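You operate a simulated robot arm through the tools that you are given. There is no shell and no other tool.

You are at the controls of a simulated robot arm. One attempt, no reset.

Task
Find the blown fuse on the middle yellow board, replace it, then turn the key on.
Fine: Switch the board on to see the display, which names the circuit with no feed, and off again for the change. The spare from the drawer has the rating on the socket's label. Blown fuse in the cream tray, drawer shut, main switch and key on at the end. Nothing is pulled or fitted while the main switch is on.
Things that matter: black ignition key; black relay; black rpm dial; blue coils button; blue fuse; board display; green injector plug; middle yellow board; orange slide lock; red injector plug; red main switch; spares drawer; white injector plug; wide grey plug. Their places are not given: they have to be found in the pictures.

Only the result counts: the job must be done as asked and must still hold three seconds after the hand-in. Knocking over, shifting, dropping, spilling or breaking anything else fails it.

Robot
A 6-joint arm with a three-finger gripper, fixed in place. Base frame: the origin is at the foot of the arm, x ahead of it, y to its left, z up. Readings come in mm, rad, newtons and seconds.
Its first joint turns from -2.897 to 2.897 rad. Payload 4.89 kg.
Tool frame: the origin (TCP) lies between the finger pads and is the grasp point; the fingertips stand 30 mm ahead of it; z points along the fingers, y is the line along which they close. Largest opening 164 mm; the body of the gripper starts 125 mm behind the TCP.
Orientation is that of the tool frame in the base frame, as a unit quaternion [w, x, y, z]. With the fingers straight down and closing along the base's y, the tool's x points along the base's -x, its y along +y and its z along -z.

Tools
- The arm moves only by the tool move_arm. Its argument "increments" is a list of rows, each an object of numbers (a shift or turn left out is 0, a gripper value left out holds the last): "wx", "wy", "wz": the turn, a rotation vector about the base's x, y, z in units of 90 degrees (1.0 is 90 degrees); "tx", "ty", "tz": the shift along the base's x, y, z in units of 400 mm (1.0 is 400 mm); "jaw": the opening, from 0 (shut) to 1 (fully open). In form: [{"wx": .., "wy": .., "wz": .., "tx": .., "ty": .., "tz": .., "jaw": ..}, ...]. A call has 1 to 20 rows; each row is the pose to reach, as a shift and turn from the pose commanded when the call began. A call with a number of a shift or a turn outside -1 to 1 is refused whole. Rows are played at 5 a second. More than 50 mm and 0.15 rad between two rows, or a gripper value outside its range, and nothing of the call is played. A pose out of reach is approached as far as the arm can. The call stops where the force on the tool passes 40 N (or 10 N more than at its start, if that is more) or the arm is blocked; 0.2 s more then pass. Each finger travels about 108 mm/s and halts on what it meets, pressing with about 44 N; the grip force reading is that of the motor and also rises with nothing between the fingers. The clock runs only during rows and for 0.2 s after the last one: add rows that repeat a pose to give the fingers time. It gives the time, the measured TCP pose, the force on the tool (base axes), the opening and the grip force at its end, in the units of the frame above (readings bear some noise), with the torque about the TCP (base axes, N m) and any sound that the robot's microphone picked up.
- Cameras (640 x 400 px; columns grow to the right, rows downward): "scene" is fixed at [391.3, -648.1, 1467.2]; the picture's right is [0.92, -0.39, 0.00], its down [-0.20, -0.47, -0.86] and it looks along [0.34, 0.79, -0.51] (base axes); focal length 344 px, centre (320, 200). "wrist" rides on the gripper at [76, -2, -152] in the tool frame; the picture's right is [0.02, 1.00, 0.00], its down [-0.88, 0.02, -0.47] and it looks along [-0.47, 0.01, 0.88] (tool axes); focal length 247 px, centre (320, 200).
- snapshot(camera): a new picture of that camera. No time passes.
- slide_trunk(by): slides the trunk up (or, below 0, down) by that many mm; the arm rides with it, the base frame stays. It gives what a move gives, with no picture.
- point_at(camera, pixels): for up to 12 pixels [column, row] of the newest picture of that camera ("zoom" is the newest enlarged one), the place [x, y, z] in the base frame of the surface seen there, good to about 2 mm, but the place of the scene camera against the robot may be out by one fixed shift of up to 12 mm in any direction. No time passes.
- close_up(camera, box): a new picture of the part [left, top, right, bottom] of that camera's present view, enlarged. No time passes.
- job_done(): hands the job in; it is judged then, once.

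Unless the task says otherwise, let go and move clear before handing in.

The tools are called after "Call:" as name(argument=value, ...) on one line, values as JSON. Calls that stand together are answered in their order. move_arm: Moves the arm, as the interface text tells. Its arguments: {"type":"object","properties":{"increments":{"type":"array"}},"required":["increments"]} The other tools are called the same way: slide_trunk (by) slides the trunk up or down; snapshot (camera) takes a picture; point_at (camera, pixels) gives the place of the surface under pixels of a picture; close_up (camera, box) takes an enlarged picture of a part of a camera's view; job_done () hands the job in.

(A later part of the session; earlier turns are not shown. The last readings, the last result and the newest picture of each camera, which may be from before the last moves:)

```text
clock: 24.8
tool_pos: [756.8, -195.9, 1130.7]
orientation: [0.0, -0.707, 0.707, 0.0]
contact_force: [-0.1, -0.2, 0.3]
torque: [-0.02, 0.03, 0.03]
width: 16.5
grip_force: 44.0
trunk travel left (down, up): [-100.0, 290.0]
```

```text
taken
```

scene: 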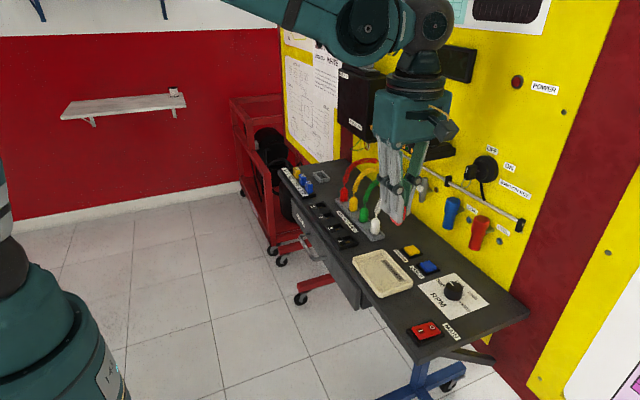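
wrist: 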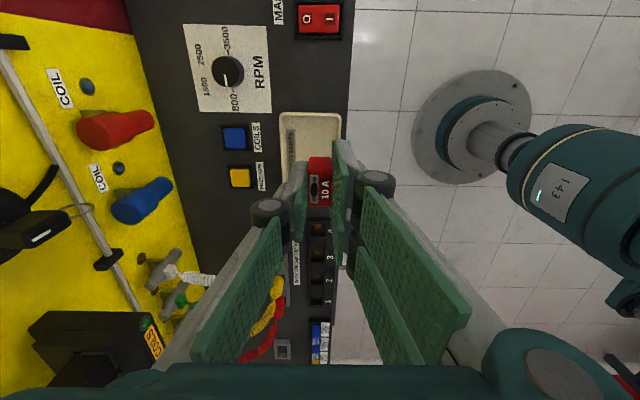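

The tray is at (311,140) in the wrist view and (382,275) in the scene. I'll measure the tray's edges.

Call:
point_at(camera="wrist", pixels=[[282, 116], [340, 116], [310, 116], [310, 130], [286, 140], [338, 140], [298, 150], [325, 150], [270, 140], [345, 140]])

Call:
point_at(camera="scene", pixels=[[355, 266], [387, 251], [411, 282], [382, 295], [382, 275], [366, 280], [399, 265], [372, 262], [395, 287]])

Call:
close_up(camera="scene", box=[340, 240, 430, 310])

```text
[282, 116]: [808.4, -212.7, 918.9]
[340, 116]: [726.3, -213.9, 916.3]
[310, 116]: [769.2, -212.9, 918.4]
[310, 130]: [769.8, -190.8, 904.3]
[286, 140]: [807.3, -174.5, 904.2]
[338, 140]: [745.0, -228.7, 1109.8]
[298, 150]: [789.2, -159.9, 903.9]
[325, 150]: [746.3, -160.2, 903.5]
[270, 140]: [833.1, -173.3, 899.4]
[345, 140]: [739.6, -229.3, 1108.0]
```

```text
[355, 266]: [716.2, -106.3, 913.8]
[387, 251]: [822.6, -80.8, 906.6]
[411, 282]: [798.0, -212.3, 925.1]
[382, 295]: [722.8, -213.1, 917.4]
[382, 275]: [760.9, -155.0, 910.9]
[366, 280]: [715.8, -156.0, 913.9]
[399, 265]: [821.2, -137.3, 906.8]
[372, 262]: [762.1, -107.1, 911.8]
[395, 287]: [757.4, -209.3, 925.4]
```

```text
5.71 times, centred on (385, 275) of scene
```

zoom: 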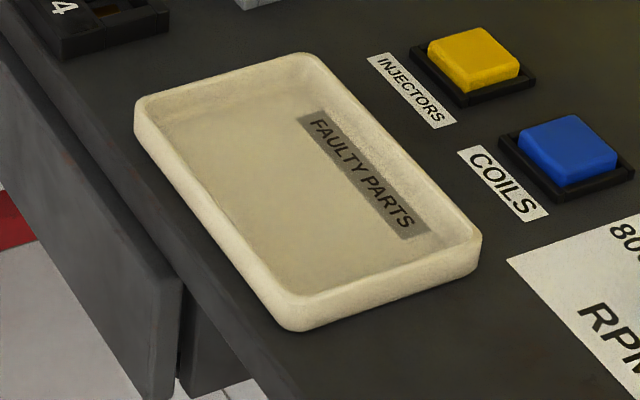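

The tray floor is at z≈904 with rim 918, centre about (768,−157). I'll lower the fuse to just above the floor there.

Call:
move_arm(increments=[{"tx": 0.0365, "ty": 0.091, "tz": 0, "jaw": 0}, {"tx": 0.0365, "ty": 0.091, "tz": -0.12, "jaw": 0}, {"tx": 0.0365, "ty": 0.091, "tz": -0.24, "jaw": 0}, {"tx": 0.0365, "ty": 0.091, "tz": -0.34, "jaw": 0}, {"tx": 0.0365, "ty": 0.091, "tz": -0.39, "jaw": 0}, {"tx": 0.0365, "ty": 0.091, "tz": -0.42, "jaw": 0}, {"tx": 0.0365, "ty": 0.091, "tz": -0.434, "jaw": 0}, {"tx": 0.0365, "ty": 0.091, "tz": -0.434, "jaw": 0}])

Call:
close_up(camera="scene", box=[340, 220, 450, 310])

Call:
snapshot(camera="wrist")

```text
clock: 26.6
tool_pos: [768.8, -159.1, 957.9]
orientation: [0.0, 0.707, -0.707, 0.0]
contact_force: [-0.4, 0.0, -0.8]
torque: [0.01, 0.0, -0.01]
width: 16.7
grip_force: 43.6
trunk travel left (down, up): [-100.0, 290.0]
```

```text
4.44 times, centred on (395, 265) of scene
```

zoom: 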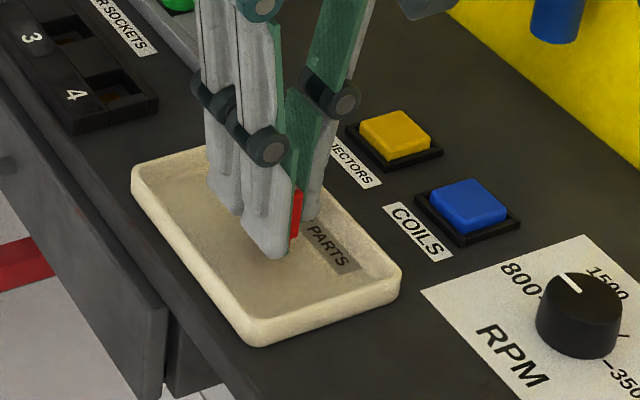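

```text
taken
```

wrist: 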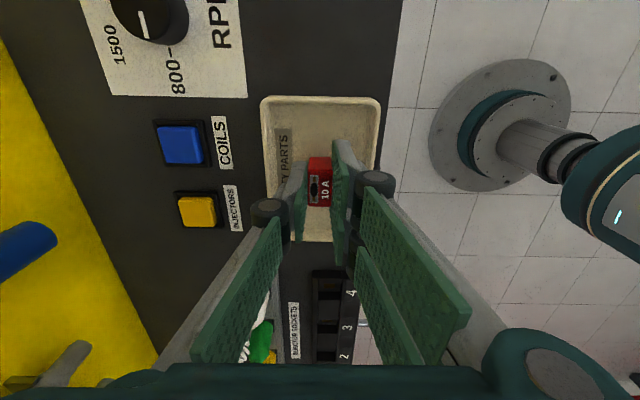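

The fuse hangs just inside the tray. I'll lower a few more mm to touch, open moderately, and lift away.

Call:
move_arm(increments=[{"tz": -0.004, "jaw": 0}, {"tz": -0.007, "jaw": 0}, {"tz": -0.007, "jaw": 0.15}, {"tz": -0.007, "jaw": 0.25}, {"tz": -0.007, "jaw": 0.3}, {"tz": -0.007, "jaw": 0.3}, {"tz": 0.05, "jaw": 0.3}, {"tz": 0.13, "jaw": 0.3}, {"tz": 0.24, "jaw": 0.3}, {"tz": 0.24, "jaw": 0.3}])

Call:
snapshot(camera="wrist")

Call:
close_up(camera="scene", box=[340, 220, 450, 310])

```text
clock: 28.8
tool_pos: [769.7, -157.3, 1051.8]
orientation: [0.001, 0.707, -0.707, 0.0]
contact_force: [0.2, 0.8, -0.5]
torque: [-0.03, -0.02, 0.02]
width: 49.4
grip_force: 0.0
trunk travel left (down, up): [-100.0, 290.0]
```

```text
taken
```

wrist: 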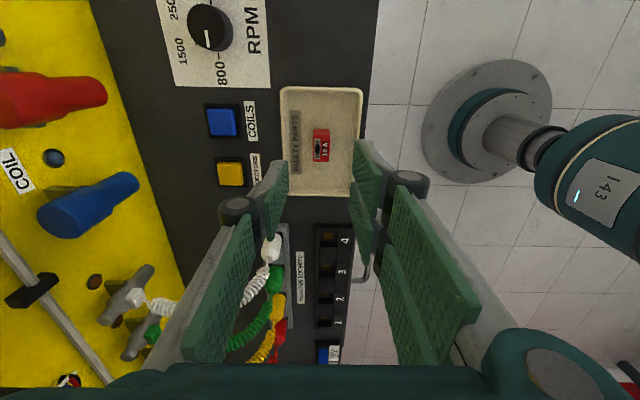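

```text
4.44 times, centred on (395, 265) of scene
```

zoom: 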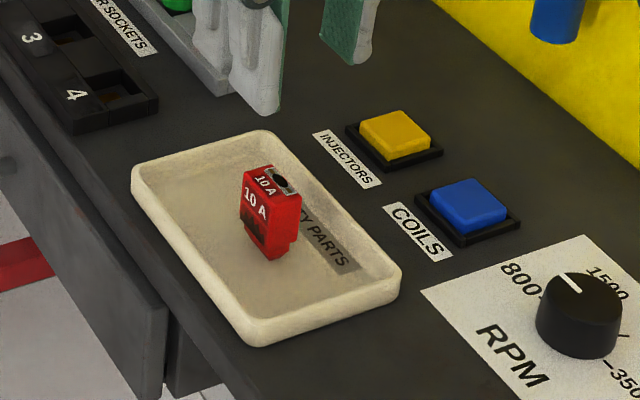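

The blown fuse stands in the tray. Next, the drawer: I'll locate the handle at (368,255) in the wrist view and in the scene.

Call:
point_at(camera="wrist", pixels=[[368, 262], [370, 250], [362, 282], [352, 265], [355, 240]])

Call:
close_up(camera="scene", box=[285, 200, 365, 300])

Call:
point_at(camera="scene", pixels=[[301, 242], [304, 250], [311, 256], [317, 258], [313, 238], [300, 222], [340, 270], [355, 300], [335, 240], [320, 235]])

```text
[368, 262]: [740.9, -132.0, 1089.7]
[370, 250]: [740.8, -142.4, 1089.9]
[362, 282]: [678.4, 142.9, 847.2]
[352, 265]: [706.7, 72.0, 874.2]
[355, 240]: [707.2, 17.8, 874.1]
```

```text
4.00 times, centred on (325, 250) of scene
```

zoom: 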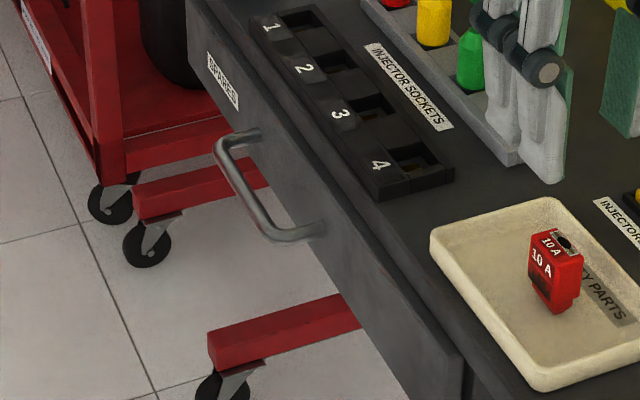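

```text
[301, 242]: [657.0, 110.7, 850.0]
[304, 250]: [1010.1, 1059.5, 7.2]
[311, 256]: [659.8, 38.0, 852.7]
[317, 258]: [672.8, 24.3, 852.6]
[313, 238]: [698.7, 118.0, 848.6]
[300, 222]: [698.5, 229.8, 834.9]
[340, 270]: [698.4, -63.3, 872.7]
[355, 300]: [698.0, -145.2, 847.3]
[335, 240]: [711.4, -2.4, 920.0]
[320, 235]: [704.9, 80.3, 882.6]
```

The handle bar is near x≈664, z≈844, y≈30–145 (corrected), about 40 mm off the drawer face at x≈705. I'll approach with the tool tilted 30° so the knuckles stay clear of the desk edge.

Call:
move_arm(increments=[{"tx": -0.08, "ty": 0.05, "wy": -0.07, "jaw": 0.3}, {"tx": -0.16, "ty": 0.12, "wy": -0.14, "jaw": 0.3}, {"tx": -0.24, "ty": 0.2, "wy": -0.21, "jaw": 0.3}, {"tx": -0.32, "ty": 0.28, "wy": -0.28, "jaw": 0.3}, {"tx": -0.4, "ty": 0.36, "wy": -0.333, "jaw": 0.3}, {"tx": -0.42, "ty": 0.47, "wy": -0.333, "jaw": 0.3}, {"tx": -0.42, "ty": 0.57, "wy": -0.333, "jaw": 0.3}, {"tx": -0.42, "ty": 0.6075, "tz": -0.08, "wy": -0.333, "jaw": 0.3}, {"tx": -0.42, "ty": 0.6075, "tz": -0.16, "wy": -0.333, "jaw": 0.3}, {"tx": -0.42, "ty": 0.6075, "tz": -0.232, "wy": -0.333, "jaw": 0.3}, {"tx": -0.42, "ty": 0.6075, "tz": -0.232, "wy": -0.333, "jaw": 0.3}])

Call:
snapshot(camera="wrist")

Call:
snapshot(camera="scene")

```text
clock: 31.2
tool_pos: [599.5, 83.8, 960.6]
orientation: [0.183, -0.683, 0.683, -0.183]
contact_force: [0.6, 0.1, -0.1]
torque: [-0.01, 0.02, 0.01]
width: 49.3
grip_force: 0.1
trunk travel left (down, up): [-100.0, 290.0]
```

```text
taken
```

wrist: 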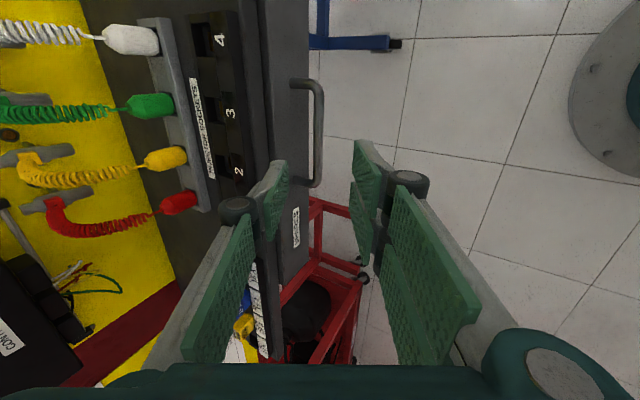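

```text
taken
```

scene: 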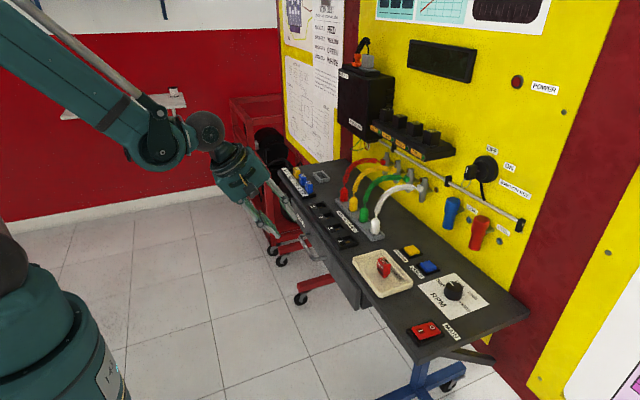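

The handle bar is clear in the wrist view running from (305,82) to (312,185). I'll measure bar, face and desk-edge points.

Call:
close_up(camera="wrist", box=[250, 60, 410, 210])

Call:
point_at(camera="wrist", pixels=[[319, 100], [319, 120], [319, 140], [319, 160], [318, 178], [300, 84], [300, 182], [285, 120], [295, 140], [262, 130], [305, 130], [240, 130]])

```text
2.67 times, centred on (330, 135) of wrist
```

zoom: 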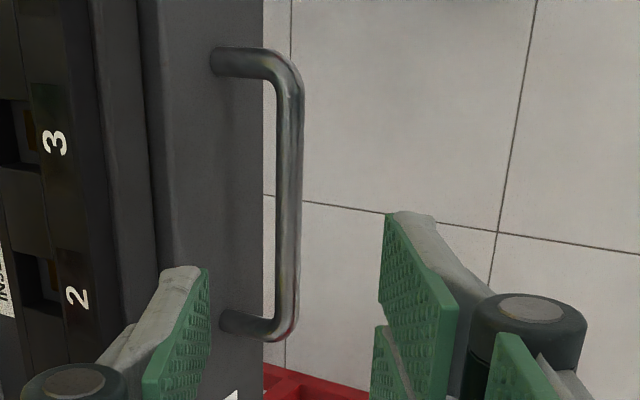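

```text
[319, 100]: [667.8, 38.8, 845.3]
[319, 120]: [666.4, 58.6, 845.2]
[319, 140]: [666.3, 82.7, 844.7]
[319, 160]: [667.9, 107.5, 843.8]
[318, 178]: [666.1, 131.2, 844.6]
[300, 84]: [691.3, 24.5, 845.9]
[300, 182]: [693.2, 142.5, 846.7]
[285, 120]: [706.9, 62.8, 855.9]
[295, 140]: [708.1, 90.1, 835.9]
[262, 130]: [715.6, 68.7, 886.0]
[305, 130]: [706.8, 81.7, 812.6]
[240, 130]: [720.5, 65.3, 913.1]
```

The bar centre is about (669, 84, 840), face at x≈707, so I'll approach along the tilted finger axis with a 26 mm opening, stopping with the tips 18 mm past the bar.

Call:
move_arm(increments=[{"tx": 0.028, "tz": -0.06, "jaw": 0.158}, {"tx": 0.028, "tz": -0.06, "jaw": 0.158}, {"tx": 0.053, "tz": -0.103, "jaw": 0.158}, {"tx": 0.078, "tz": -0.146, "jaw": 0.158}, {"tx": 0.103, "tz": -0.19, "jaw": 0.158}, {"tx": 0.103, "tz": -0.19, "jaw": 0.158}])

Call:
snapshot(camera="wrist")

Call:
close_up(camera="scene", box=[250, 180, 350, 280])

```text
clock: 32.6
tool_pos: [641.1, 84.7, 884.4]
orientation: [-0.183, 0.683, -0.683, 0.183]
contact_force: [0.0, 0.0, 0.1]
torque: [0.03, 0.02, -0.02]
width: 26.0
grip_force: 0.1
trunk travel left (down, up): [-100.0, 290.0]
```

```text
taken
```

wrist: 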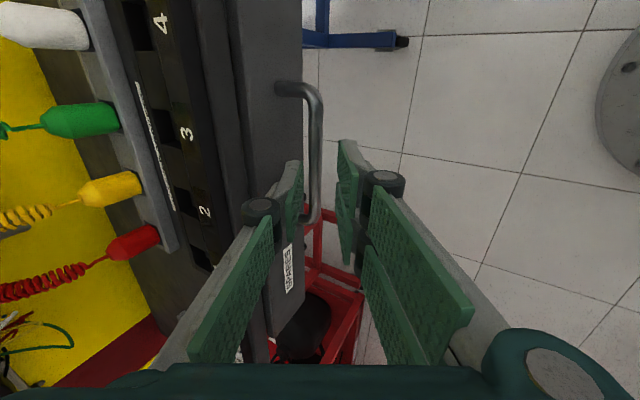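

```text
4.00 times, centred on (300, 230) of scene
```

zoom: 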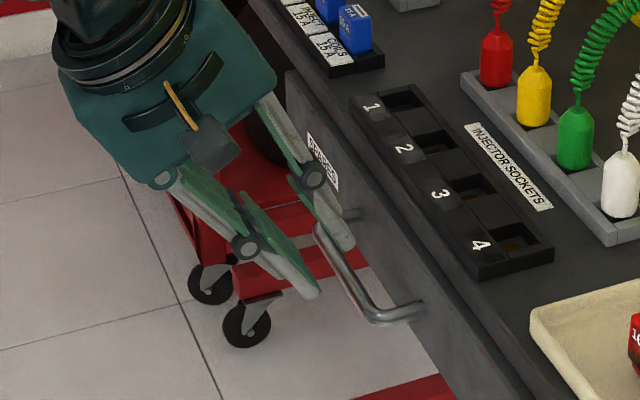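

The bar at column ~317 lies midway between the finger tips (~297 and ~340). I'll continue along the axis to straddle it.

Call:
move_arm(increments=[{"tx": 0.013, "tz": -0.022, "jaw": 0.158}, {"tx": 0.025, "tz": -0.043, "jaw": 0.158}, {"tx": 0.038, "tz": -0.065, "jaw": 0.158}, {"tx": 0.05, "tz": -0.086, "jaw": 0.158}, {"tx": 0.05, "tz": -0.086, "jaw": 0.158}])

Call:
snapshot(camera="wrist")

Call:
close_up(camera="scene", box=[250, 180, 350, 280])

```text
clock: 33.8
tool_pos: [662.0, 84.3, 850.0]
orientation: [0.184, -0.682, 0.684, -0.183]
contact_force: [-0.2, 0.4, 0.4]
torque: [0.02, -0.03, 0.0]
width: 25.8
grip_force: 0.1
trunk travel left (down, up): [-100.0, 290.0]
```

```text
taken
```

wrist: 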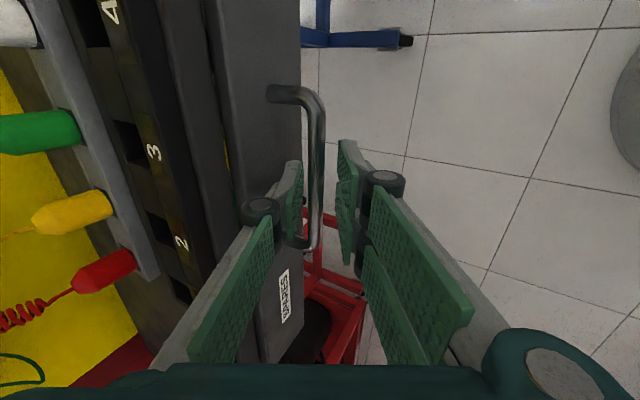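

```text
4.00 times, centred on (300, 230) of scene
```

zoom: 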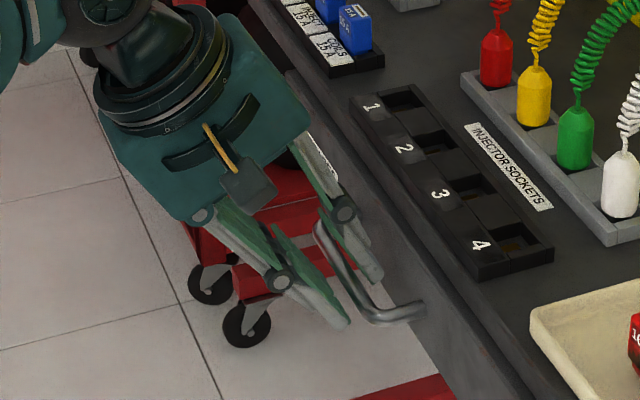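

The bar is between the fingers with no contact force. I'll close on it.

Call:
move_arm(increments=[{"jaw": 0.1}, {"jaw": 0.05}, {"jaw": 0.0}, {"jaw": 0.0}, {"jaw": 0.0}])

Call:
close_up(camera="wrist", box=[240, 80, 400, 260])

```text
clock: 35.0
tool_pos: [662.9, 85.0, 849.7]
orientation: [0.183, -0.682, 0.684, -0.183]
contact_force: [2.6, -0.7, 9.7]
torque: [-0.62, -0.08, 1.02]
width: 11.2
grip_force: 44.6
trunk travel left (down, up): [-100.0, 290.0]
```

```text
2.22 times, centred on (320, 170) of wrist
```

zoom: 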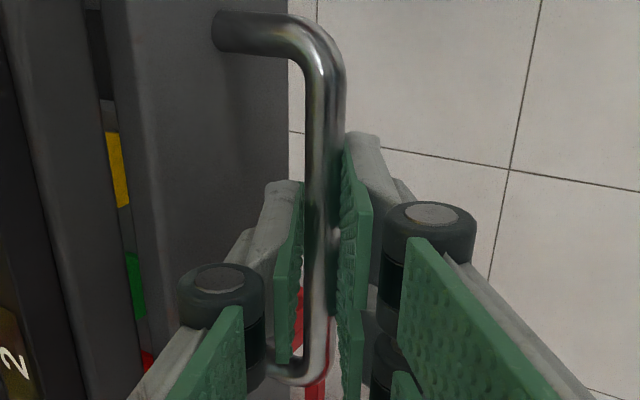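

The bar is gripped (11.2 mm). I'll pull the drawer out along −x gradually.

Call:
move_arm(increments=[{"tx": -0.02, "jaw": 0}, {"tx": -0.05, "jaw": 0}, {"tx": -0.09, "jaw": 0}, {"tx": -0.13, "jaw": 0}, {"tx": -0.17, "jaw": 0}, {"tx": -0.21, "jaw": 0}, {"tx": -0.25, "jaw": 0}, {"tx": -0.29, "jaw": 0}, {"tx": -0.33, "jaw": 0}, {"tx": -0.36, "jaw": 0}, {"tx": -0.36, "jaw": 0}])

Call:
snapshot(camera="wrist")

Call:
snapshot(camera="scene")

```text
clock: 37.4
tool_pos: [518.2, 84.9, 850.1]
orientation: [0.182, -0.683, 0.684, -0.182]
contact_force: [-0.2, 26.0, -9.0]
torque: [-0.16, 0.04, 1.27]
width: 10.8
grip_force: 45.0
trunk travel left (down, up): [-100.0, 290.0]
```

```text
taken
```

wrist: 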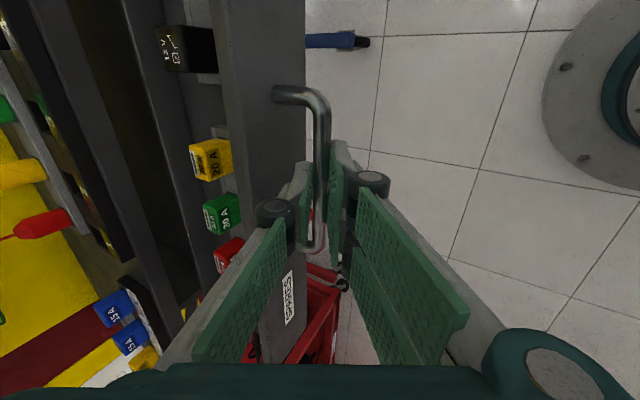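

```text
taken
```

scene: 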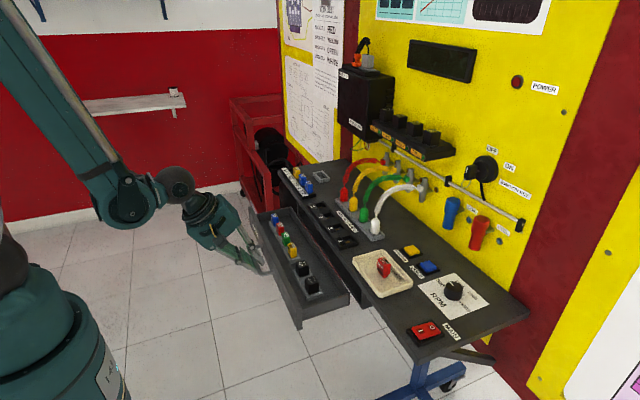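

The drawer is out about 145 mm and shows spares: blue, red, green, yellow fuses and black relays near (295,250). I'll zoom in to read ratings.

Call:
close_up(camera="scene", box=[250, 200, 350, 310])

Call:
close_up(camera="scene", box=[262, 205, 312, 260])

Call:
close_up(camera="wrist", box=[140, 120, 300, 290])

```text
3.64 times, centred on (300, 255) of scene
```

zoom: 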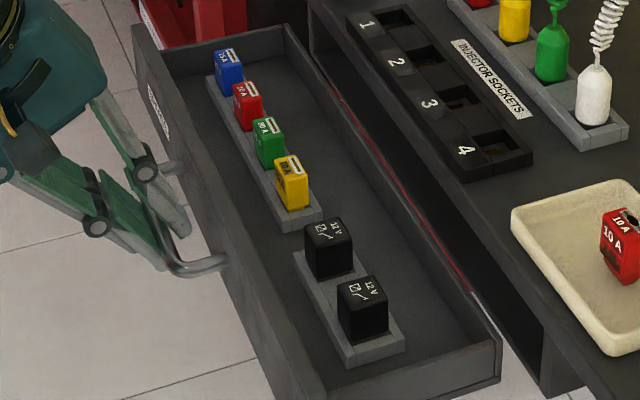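

```text
7.27 times, centred on (287, 232) of scene
```

zoom: 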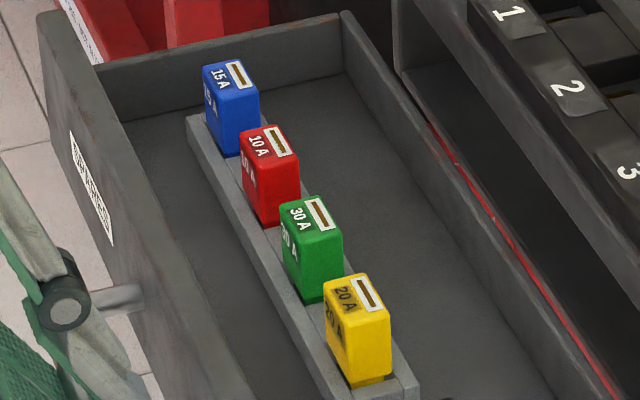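

```text
2.35 times, centred on (220, 205) of wrist
```

zoom: 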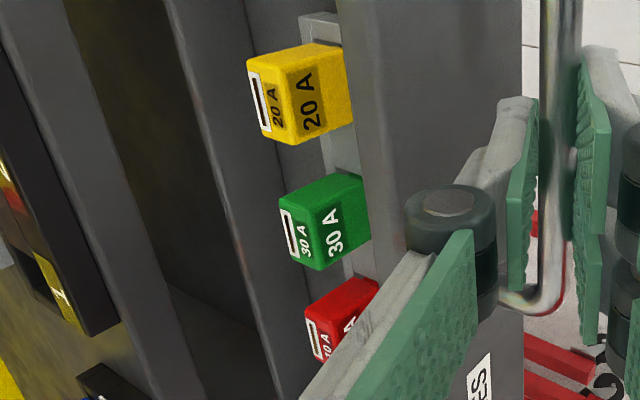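

The spare red fuse reads 10 A with an intact filament. I'll measure the spares' positions, then release the handle.

Call:
point_at(camera="zoom", pixels=[[268, 85], [288, 105], [345, 340]])

Call:
point_at(camera="scene", pixels=[[281, 225], [279, 228], [284, 227], [275, 216], [287, 236], [293, 246], [287, 249], [300, 230]])

Call:
move_arm(increments=[{"jaw": 0.08}, {"jaw": 0.16}, {"jaw": 0.2}, {"jaw": 0.2}])

```text
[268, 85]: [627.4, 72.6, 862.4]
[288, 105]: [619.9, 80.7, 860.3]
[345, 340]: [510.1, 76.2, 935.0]
```

```text
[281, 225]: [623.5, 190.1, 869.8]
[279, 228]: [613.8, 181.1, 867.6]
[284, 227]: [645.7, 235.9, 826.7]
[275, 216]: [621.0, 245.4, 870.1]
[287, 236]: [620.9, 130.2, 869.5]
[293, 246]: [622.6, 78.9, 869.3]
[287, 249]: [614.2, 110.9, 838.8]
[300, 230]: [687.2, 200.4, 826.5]
```

```text
clock: 38.4
tool_pos: [516.6, 83.4, 848.9]
orientation: [0.184, -0.683, 0.683, -0.183]
contact_force: [0.8, -0.1, 0.4]
torque: [0.02, -0.01, -0.04]
width: 32.8
grip_force: 0.0
trunk travel left (down, up): [-100.0, 290.0]
```

The handle is released. I'll back off along the finger axis, return to vertical, and hover near the spares to view them from above.

Call:
move_arm(increments=[{"tx": -0.055, "tz": 0.095, "jaw": 0.2}, {"tx": -0.11, "tz": 0.19, "jaw": 0.2}, {"tx": -0.125, "tz": 0.29, "wy": 0.083, "jaw": 0.2}, {"tx": -0.1, "tz": 0.376, "wy": 0.166, "jaw": 0.3}, {"tx": 0.0, "tz": 0.376, "wy": 0.25, "jaw": 0.4}, {"tx": 0.1, "tz": 0.376, "wy": 0.333, "jaw": 0.5}, {"tx": 0.2, "tz": 0.376, "wy": 0.333, "jaw": 0.5}, {"tx": 0.282, "ty": 0.0625, "tz": 0.376, "wy": 0.333, "jaw": 0.5}, {"tx": 0.282, "ty": 0.0625, "tz": 0.376, "wy": 0.333, "jaw": 0.5}])

Call:
snapshot(camera="wrist")

Call:
snapshot(camera="scene")

```text
clock: 40.4
tool_pos: [631.7, 105.5, 1001.5]
orientation: [0.0, 0.707, -0.707, 0.0]
contact_force: [0.1, -0.9, -0.5]
torque: [0.01, 0.03, -0.04]
width: 82.1
grip_force: 0.1
trunk travel left (down, up): [-100.0, 290.0]
```

```text
taken
```

wrist: 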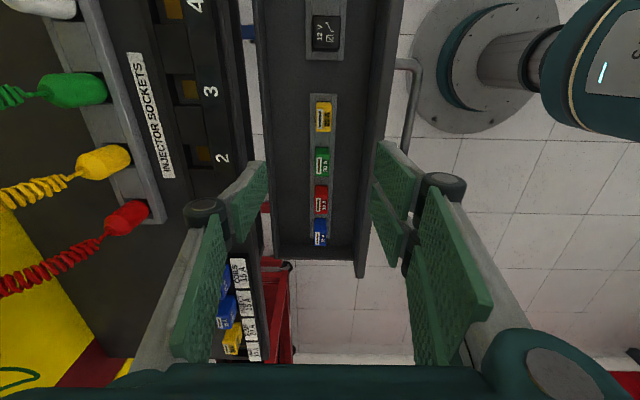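

```text
taken
```

scene: 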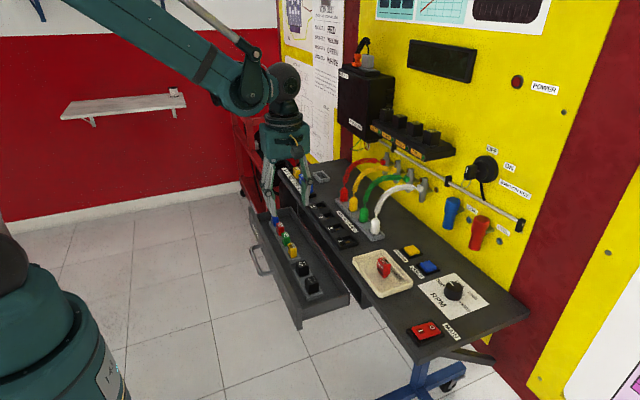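

All four spare fuses show in the wrist view at column ~321: yellow (117), green (160), red (198), blue (232). I'll zoom and measure the red one.

Call:
close_up(camera="wrist", box=[281, 150, 361, 260])

Call:
point_at(camera="wrist", pixels=[[316, 205], [326, 205], [321, 197], [321, 210], [321, 190], [321, 232], [321, 165], [310, 200], [333, 200], [300, 150], [375, 120], [362, 260]])

```text
3.64 times, centred on (321, 205) of wrist
```

zoom: 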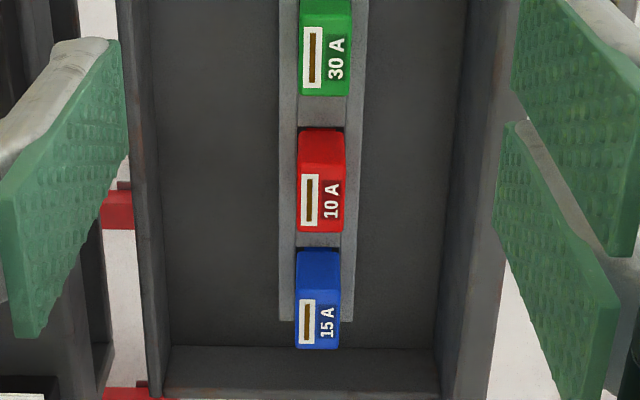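

```text
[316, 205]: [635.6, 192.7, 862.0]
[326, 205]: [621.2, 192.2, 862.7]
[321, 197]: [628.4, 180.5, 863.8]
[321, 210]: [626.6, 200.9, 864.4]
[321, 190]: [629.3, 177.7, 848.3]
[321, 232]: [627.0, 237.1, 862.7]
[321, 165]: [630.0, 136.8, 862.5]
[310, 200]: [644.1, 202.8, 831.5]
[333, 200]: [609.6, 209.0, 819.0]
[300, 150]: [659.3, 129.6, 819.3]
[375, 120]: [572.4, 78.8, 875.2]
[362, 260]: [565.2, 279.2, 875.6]
```

The red spare is centred at (628,192), top z≈863, on a rail at z≈831. I'll move to hover above it with a 50 mm opening.

Call:
move_arm(increments=[{"tx": -0.005, "ty": 0.1, "jaw": 0.31}, {"tx": -0.005, "ty": 0.205, "jaw": 0.31}, {"tx": -0.005, "ty": 0.205, "tz": -0.08, "jaw": 0.31}, {"tx": -0.005, "ty": 0.205, "tz": -0.16, "jaw": 0.31}, {"tx": -0.005, "ty": 0.205, "tz": -0.16, "jaw": 0.31}])

Call:
snapshot(camera="wrist")

Call:
close_up(camera="wrist", box=[270, 110, 370, 200])

Call:
close_up(camera="scene", box=[240, 160, 340, 260])

```text
clock: 41.6
tool_pos: [629.2, 190.1, 938.4]
orientation: [0.0, 0.707, -0.707, 0.0]
contact_force: [0.4, -0.4, 0.8]
torque: [0.0, 0.01, -0.01]
width: 51.0
grip_force: 0.1
trunk travel left (down, up): [-100.0, 290.0]
```

```text
taken
```

wrist: 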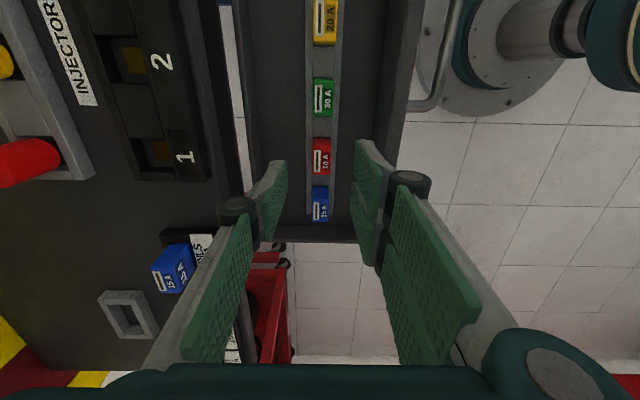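

```text
4.44 times, centred on (320, 155) of wrist
```

zoom: 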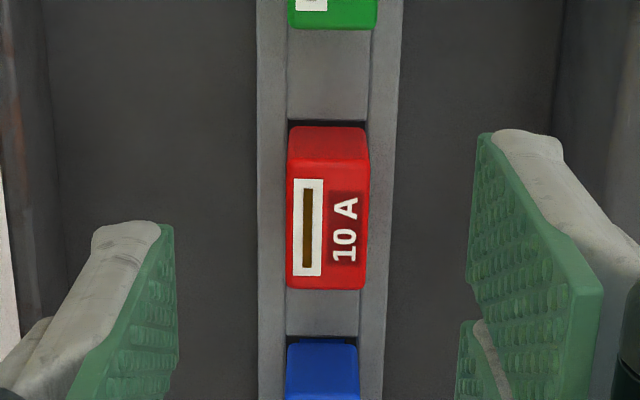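

```text
4.00 times, centred on (290, 210) of scene
```

zoom: 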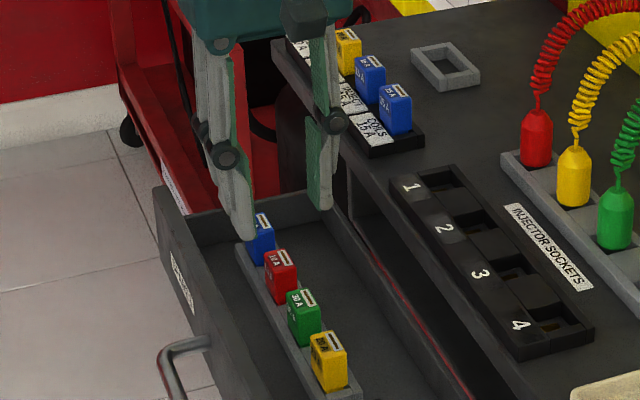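

I'll measure the spare's top face again at this closer range.

Call:
point_at(camera="wrist", pixels=[[314, 160], [329, 160], [321, 149], [321, 173], [322, 161], [321, 143], [313, 170], [329, 170]])

Call:
point_at(camera="zoom", pixels=[[320, 260]])

```text
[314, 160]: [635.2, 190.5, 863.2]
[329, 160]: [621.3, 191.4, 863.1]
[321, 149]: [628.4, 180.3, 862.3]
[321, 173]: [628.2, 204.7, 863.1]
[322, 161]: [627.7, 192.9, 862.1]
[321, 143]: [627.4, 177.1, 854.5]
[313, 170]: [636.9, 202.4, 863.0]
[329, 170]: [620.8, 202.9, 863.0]
```

```text
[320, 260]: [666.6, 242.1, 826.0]
```

Centre confirmed at (628,192), top 863. I'll descend to tips at about z 839 and close on the spare.

Call:
move_arm(increments=[{"tz": -0.06, "jaw": 0.31}, {"tz": -0.11, "jaw": 0.31}, {"tz": -0.145, "jaw": 0.31}, {"tz": -0.166, "jaw": 0.31}, {"tz": -0.166, "jaw": 0.31}, {"tz": -0.166, "jaw": 0.2}, {"tz": -0.166, "jaw": 0.1}, {"tz": -0.166, "jaw": 0.0}, {"tz": -0.166, "jaw": 0.0}, {"tz": -0.166, "jaw": 0.0}])

Call:
close_up(camera="wrist", box=[240, 100, 400, 240])

Call:
close_up(camera="scene", box=[240, 160, 340, 260])

```text
clock: 43.8
tool_pos: [628.9, 191.0, 870.0]
orientation: [0.0, 0.707, -0.707, 0.0]
contact_force: [-1.3, 0.3, 0.2]
torque: [0.01, 0.02, -0.01]
width: 16.5
grip_force: 43.6
trunk travel left (down, up): [-100.0, 290.0]
```

```text
2.86 times, centred on (320, 170) of wrist
```

zoom: 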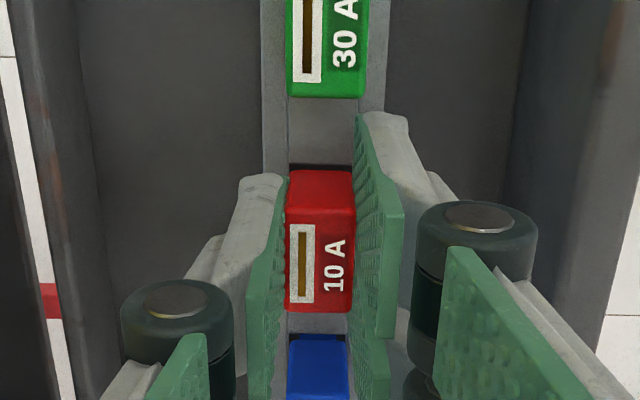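

```text
4.00 times, centred on (290, 210) of scene
```

zoom: 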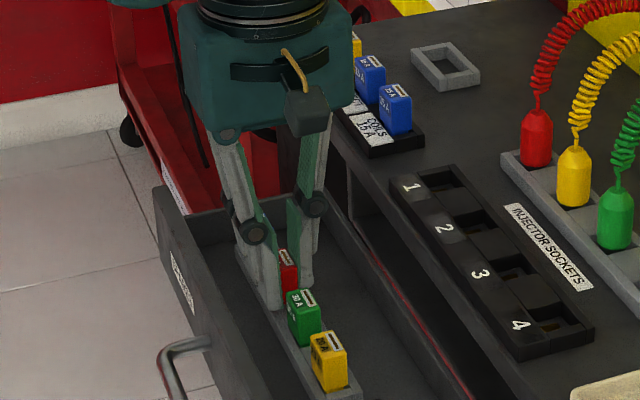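

The spare is gripped at 16.5 mm. I'll lift it straight up.

Call:
move_arm(increments=[{"tz": 0.01, "jaw": 0}, {"tz": 0.02, "jaw": 0}, {"tz": 0.04, "jaw": 0}, {"tz": 0.08, "jaw": 0}, {"tz": 0.14, "jaw": 0}, {"tz": 0.22, "jaw": 0}, {"tz": 0.32, "jaw": 0}, {"tz": 0.42, "jaw": 0}, {"tz": 0.42, "jaw": 0}])

Call:
snapshot(camera="wrist")

Call:
close_up(camera="scene", box=[230, 120, 350, 260])

```text
clock: 45.8
tool_pos: [628.3, 192.6, 1038.4]
orientation: [0.0, 0.708, -0.707, 0.001]
contact_force: [-0.3, -1.0, -1.2]
torque: [0.02, 0.03, -0.01]
width: 16.3
grip_force: 44.1
trunk travel left (down, up): [-100.0, 290.0]
```

```text
taken
```

wrist: 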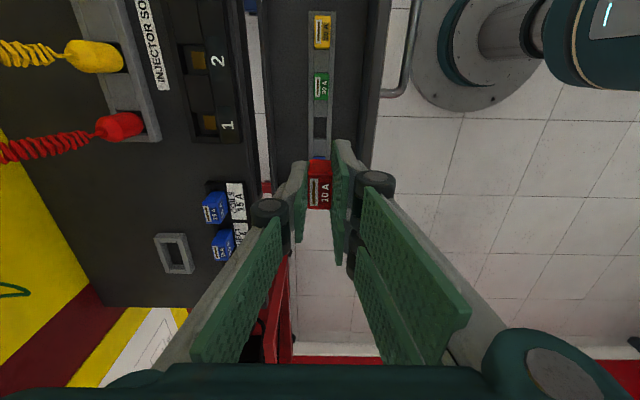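

```text
2.86 times, centred on (290, 190) of scene
```

zoom: 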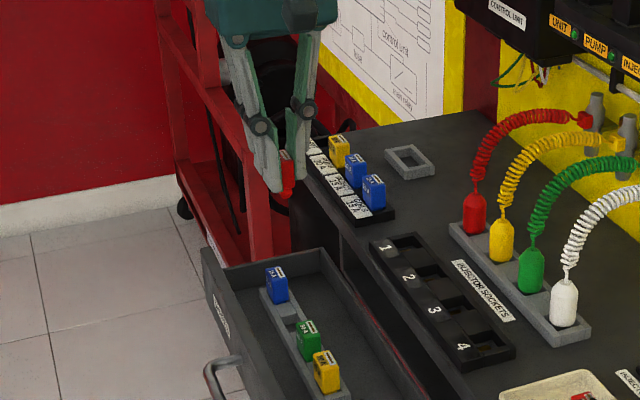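

The spare is held clear of the drawer. I'll compare its place in the grip with that of the first fuse via the same zoom.

Call:
close_up(camera="wrist", box=[290, 110, 370, 210])

Call:
point_at(camera="wrist", pixels=[[312, 185], [326, 185], [320, 165], [320, 200], [320, 206], [320, 162]])

```text
4.00 times, centred on (330, 160) of wrist
```

zoom: 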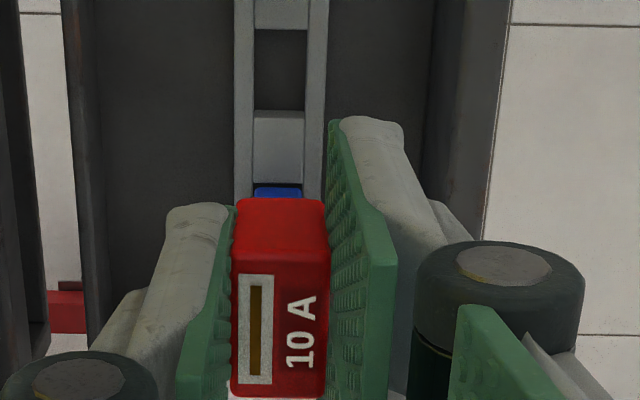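

```text
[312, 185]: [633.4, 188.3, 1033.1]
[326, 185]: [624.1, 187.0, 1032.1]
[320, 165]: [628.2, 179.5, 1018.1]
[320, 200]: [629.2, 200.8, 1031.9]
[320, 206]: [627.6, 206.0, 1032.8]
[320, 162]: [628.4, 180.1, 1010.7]
```

The spare sits ~2 mm further +y in the grip than the first fuse did, so I'll aim the TCP at about (754.5, 443.8). Moving to hover over the UNIT socket.

Call:
move_arm(increments=[{"tx": 0.045, "ty": 0.09, "jaw": 0}, {"tx": 0.09, "ty": 0.18, "jaw": 0}, {"tx": 0.135, "ty": 0.27, "jaw": 0}, {"tx": 0.18, "ty": 0.36, "jaw": 0}, {"tx": 0.225, "ty": 0.45, "jaw": 0}, {"tx": 0.27, "ty": 0.54, "jaw": 0}, {"tx": 0.316, "ty": 0.6295, "jaw": 0}, {"tx": 0.316, "ty": 0.6295, "jaw": 0}, {"tx": 0.316, "ty": 0.6295, "jaw": 0}])

Call:
snapshot(camera="wrist")

Call:
close_up(camera="wrist", box=[290, 110, 370, 210])

Call:
close_up(camera="scene", box=[260, 110, 340, 200])

```text
clock: 47.8
tool_pos: [753.3, 443.9, 1038.9]
orientation: [0.0, -0.707, 0.707, 0.0]
contact_force: [0.1, -0.2, 0.1]
torque: [-0.04, 0.05, -0.01]
width: 16.5
grip_force: 43.5
trunk travel left (down, up): [-100.0, 290.0]
```

```text
taken
```

wrist: 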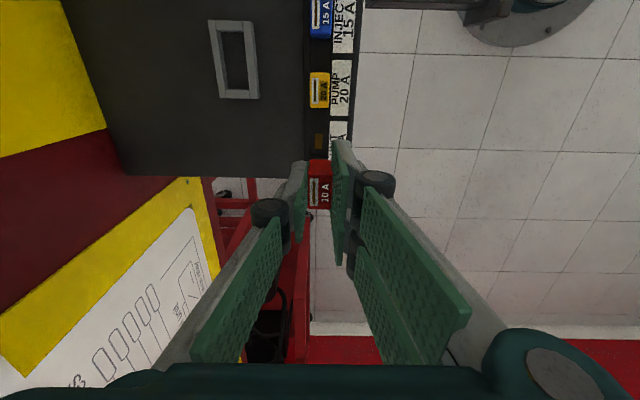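

```text
4.00 times, centred on (330, 160) of wrist
```

zoom: 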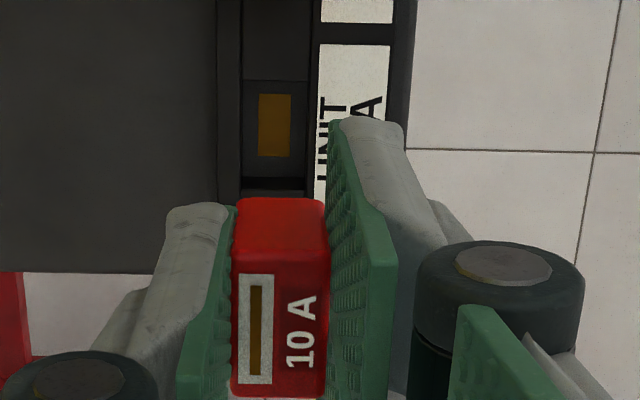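

```text
4.44 times, centred on (300, 155) of scene
```

zoom: 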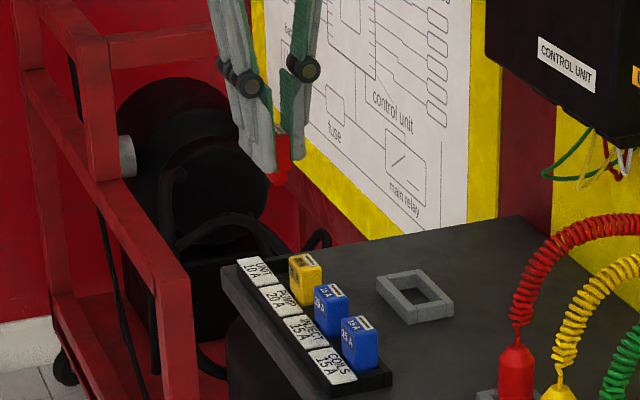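

Compared with when the first fuse came out, the contact plate now appears ~6 zoom px left and ~3 px up, so the tool is about 2 mm off in x. I'll measure the plate and the held fuse directly.

Call:
point_at(camera="zoom", pixels=[[239, 150]])

Call:
close_up(camera="wrist", box=[290, 120, 350, 212])

Call:
point_at(camera="zoom", pixels=[[255, 90], [330, 90], [290, 40], [290, 130], [250, 300], [400, 300], [330, 255], [330, 380], [230, 260], [420, 350]])

```text
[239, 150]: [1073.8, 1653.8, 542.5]
```

```text
4.35 times, centred on (320, 166) of wrist
```

zoom: 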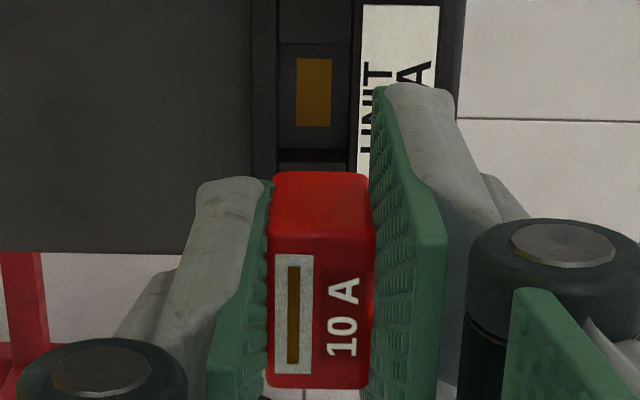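

```text
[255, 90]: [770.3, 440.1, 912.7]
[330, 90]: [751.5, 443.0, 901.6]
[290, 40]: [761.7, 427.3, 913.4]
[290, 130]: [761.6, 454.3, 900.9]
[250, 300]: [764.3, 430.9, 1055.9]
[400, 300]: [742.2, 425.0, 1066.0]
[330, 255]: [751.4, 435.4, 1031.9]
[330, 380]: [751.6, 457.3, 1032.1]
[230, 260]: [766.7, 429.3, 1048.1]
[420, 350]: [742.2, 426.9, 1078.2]
```

The fuse centre is about (753.2, 445.3) versus socket centre about (755.2, 443.6). I'll shift by (+2,−2) and descend part way to check.

Call:
move_arm(increments=[{"tx": 0.005, "ty": -0.005, "tz": -0.04, "jaw": 0}, {"tx": 0.005, "ty": -0.005, "tz": -0.1, "jaw": 0}, {"tx": 0.005, "ty": -0.005, "tz": -0.15, "jaw": 0}, {"tx": 0.005, "ty": -0.005, "tz": -0.165, "jaw": 0}, {"tx": 0.005, "ty": -0.005, "tz": -0.165, "jaw": 0}, {"tx": 0.005, "ty": -0.005, "tz": -0.165, "jaw": 0}])

Call:
close_up(camera="wrist", box=[290, 100, 370, 200])

Call:
close_up(camera="scene", box=[275, 140, 325, 190])

```text
clock: 49.2
tool_pos: [756.2, 440.3, 972.9]
orientation: [0.0, 0.707, -0.707, 0.0]
contact_force: [-0.3, 0.5, -0.2]
torque: [-0.01, 0.01, 0.02]
width: 16.5
grip_force: 44.6
trunk travel left (down, up): [-100.0, 290.0]
```

```text
4.00 times, centred on (330, 150) of wrist
```

zoom: 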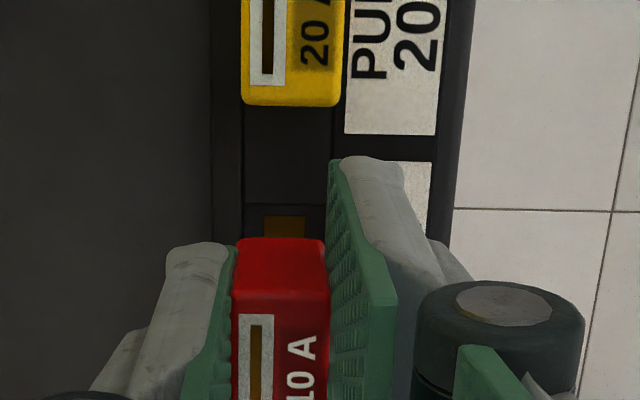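

```text
8.00 times, centred on (300, 165) of scene
```

zoom: 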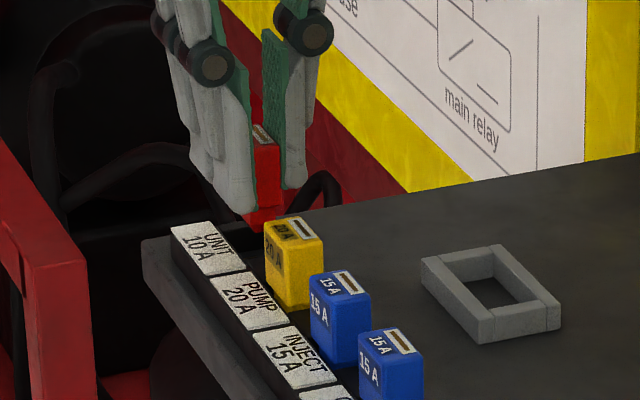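

I'll measure the held fuse against the plate and the yellow neighbour for x alignment.

Call:
snapshot(camera="wrist")

Call:
point_at(camera="wrist", pixels=[[312, 118], [334, 118], [323, 118], [323, 125], [317, 156], [325, 156], [310, 185], [331, 185], [320, 185], [320, 195], [321, 156], [321, 205]])

Call:
close_up(camera="wrist", box=[290, 140, 350, 220])

```text
taken
```

wrist: 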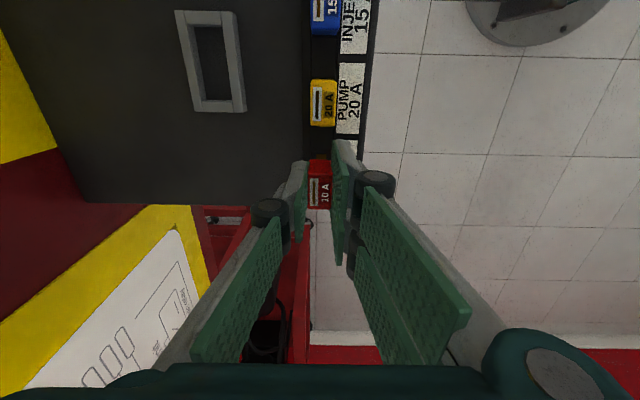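

```text
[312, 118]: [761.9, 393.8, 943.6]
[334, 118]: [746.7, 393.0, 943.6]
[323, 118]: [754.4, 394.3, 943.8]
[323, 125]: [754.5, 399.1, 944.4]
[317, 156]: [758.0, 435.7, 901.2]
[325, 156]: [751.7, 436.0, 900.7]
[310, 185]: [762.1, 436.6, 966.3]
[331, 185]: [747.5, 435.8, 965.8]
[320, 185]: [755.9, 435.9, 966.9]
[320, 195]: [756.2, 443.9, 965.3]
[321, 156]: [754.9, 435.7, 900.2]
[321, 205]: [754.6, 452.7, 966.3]
```

```text
5.00 times, centred on (320, 180) of wrist
```

zoom: 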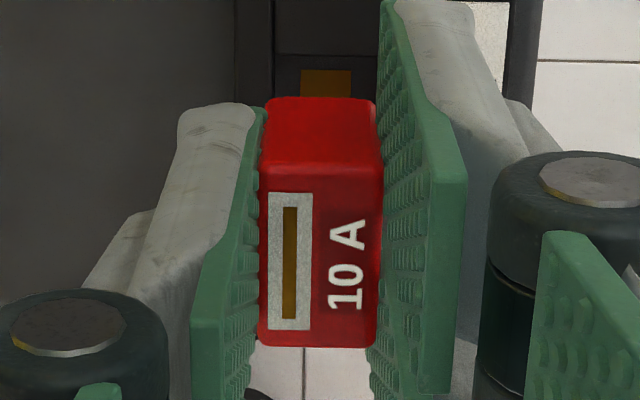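

By pixel geometry, the held fuse needs about −0.8 mm in x and +2 mm in y to match the socket. I'll correct and re-check before pressing.

Call:
move_arm(increments=[{"tx": -0.002, "ty": 0.0055, "jaw": 0}, {"tx": -0.002, "ty": 0.0055, "jaw": 0}, {"tx": -0.002, "ty": 0.0055, "jaw": 0}])

Call:
close_up(camera="wrist", box=[290, 100, 370, 200])

Call:
close_up(camera="wrist", box=[290, 140, 350, 220])

Call:
close_up(camera="scene", box=[280, 145, 320, 185])

```text
clock: 50.0
tool_pos: [755.2, 443.4, 972.1]
orientation: [0.0, 0.707, -0.707, 0.001]
contact_force: [0.2, 0.2, -0.3]
torque: [0.01, 0.03, -0.01]
width: 16.5
grip_force: 44.4
trunk travel left (down, up): [-100.0, 290.0]
```

```text
4.00 times, centred on (330, 150) of wrist
```

zoom: 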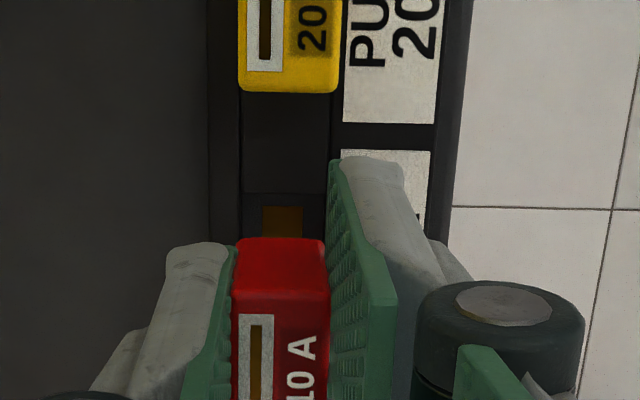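

```text
5.00 times, centred on (320, 180) of wrist
```

zoom: 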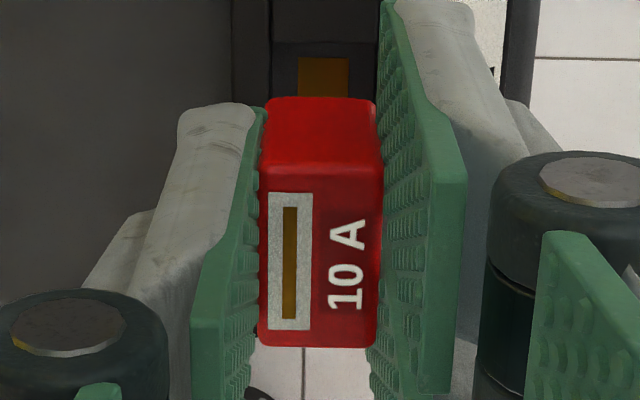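

```text
10.00 times, centred on (300, 165) of scene
```

zoom: 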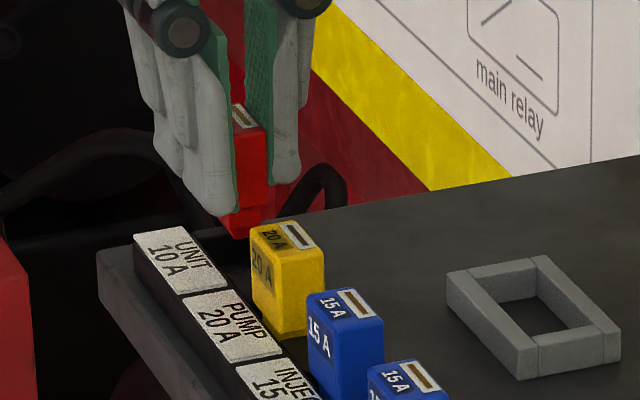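

Alignment is now within about 0.5 mm. I'll lower slowly to seat the fuse, watching the force.

Call:
move_arm(increments=[{"tz": -0.01, "jaw": 0}, {"tz": -0.018, "jaw": 0}, {"tz": -0.025, "jaw": 0}, {"tz": -0.03, "jaw": 0}, {"tz": -0.035, "jaw": 0}, {"tz": -0.04, "jaw": 0}, {"tz": -0.045, "jaw": 0}, {"tz": -0.05, "jaw": 0}])

Call:
close_up(camera="wrist", box=[290, 100, 370, 200])

Call:
close_up(camera="scene", box=[280, 145, 320, 185])

```text
clock: 51.8
tool_pos: [756.5, 442.2, 951.4]
orientation: [0.0, -0.707, 0.707, 0.001]
contact_force: [0.1, -0.5, 0.5]
torque: [-0.02, 0.03, 0.0]
width: 16.6
grip_force: 44.0
trunk travel left (down, up): [-100.0, 290.0]
```

```text
4.00 times, centred on (330, 150) of wrist
```

zoom: 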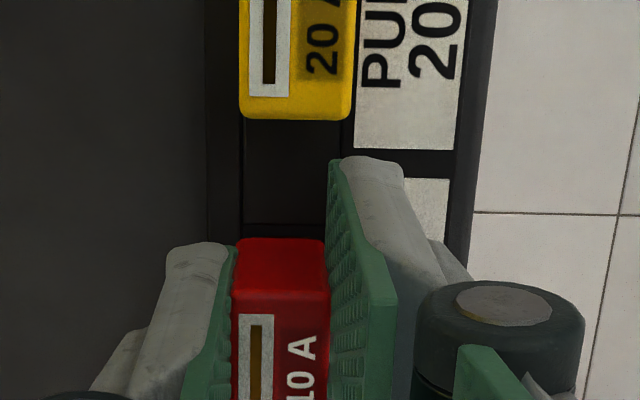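

```text
10.00 times, centred on (300, 165) of scene
```

zoom: 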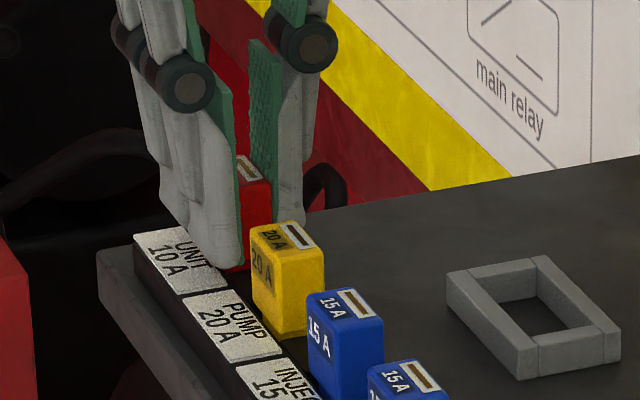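

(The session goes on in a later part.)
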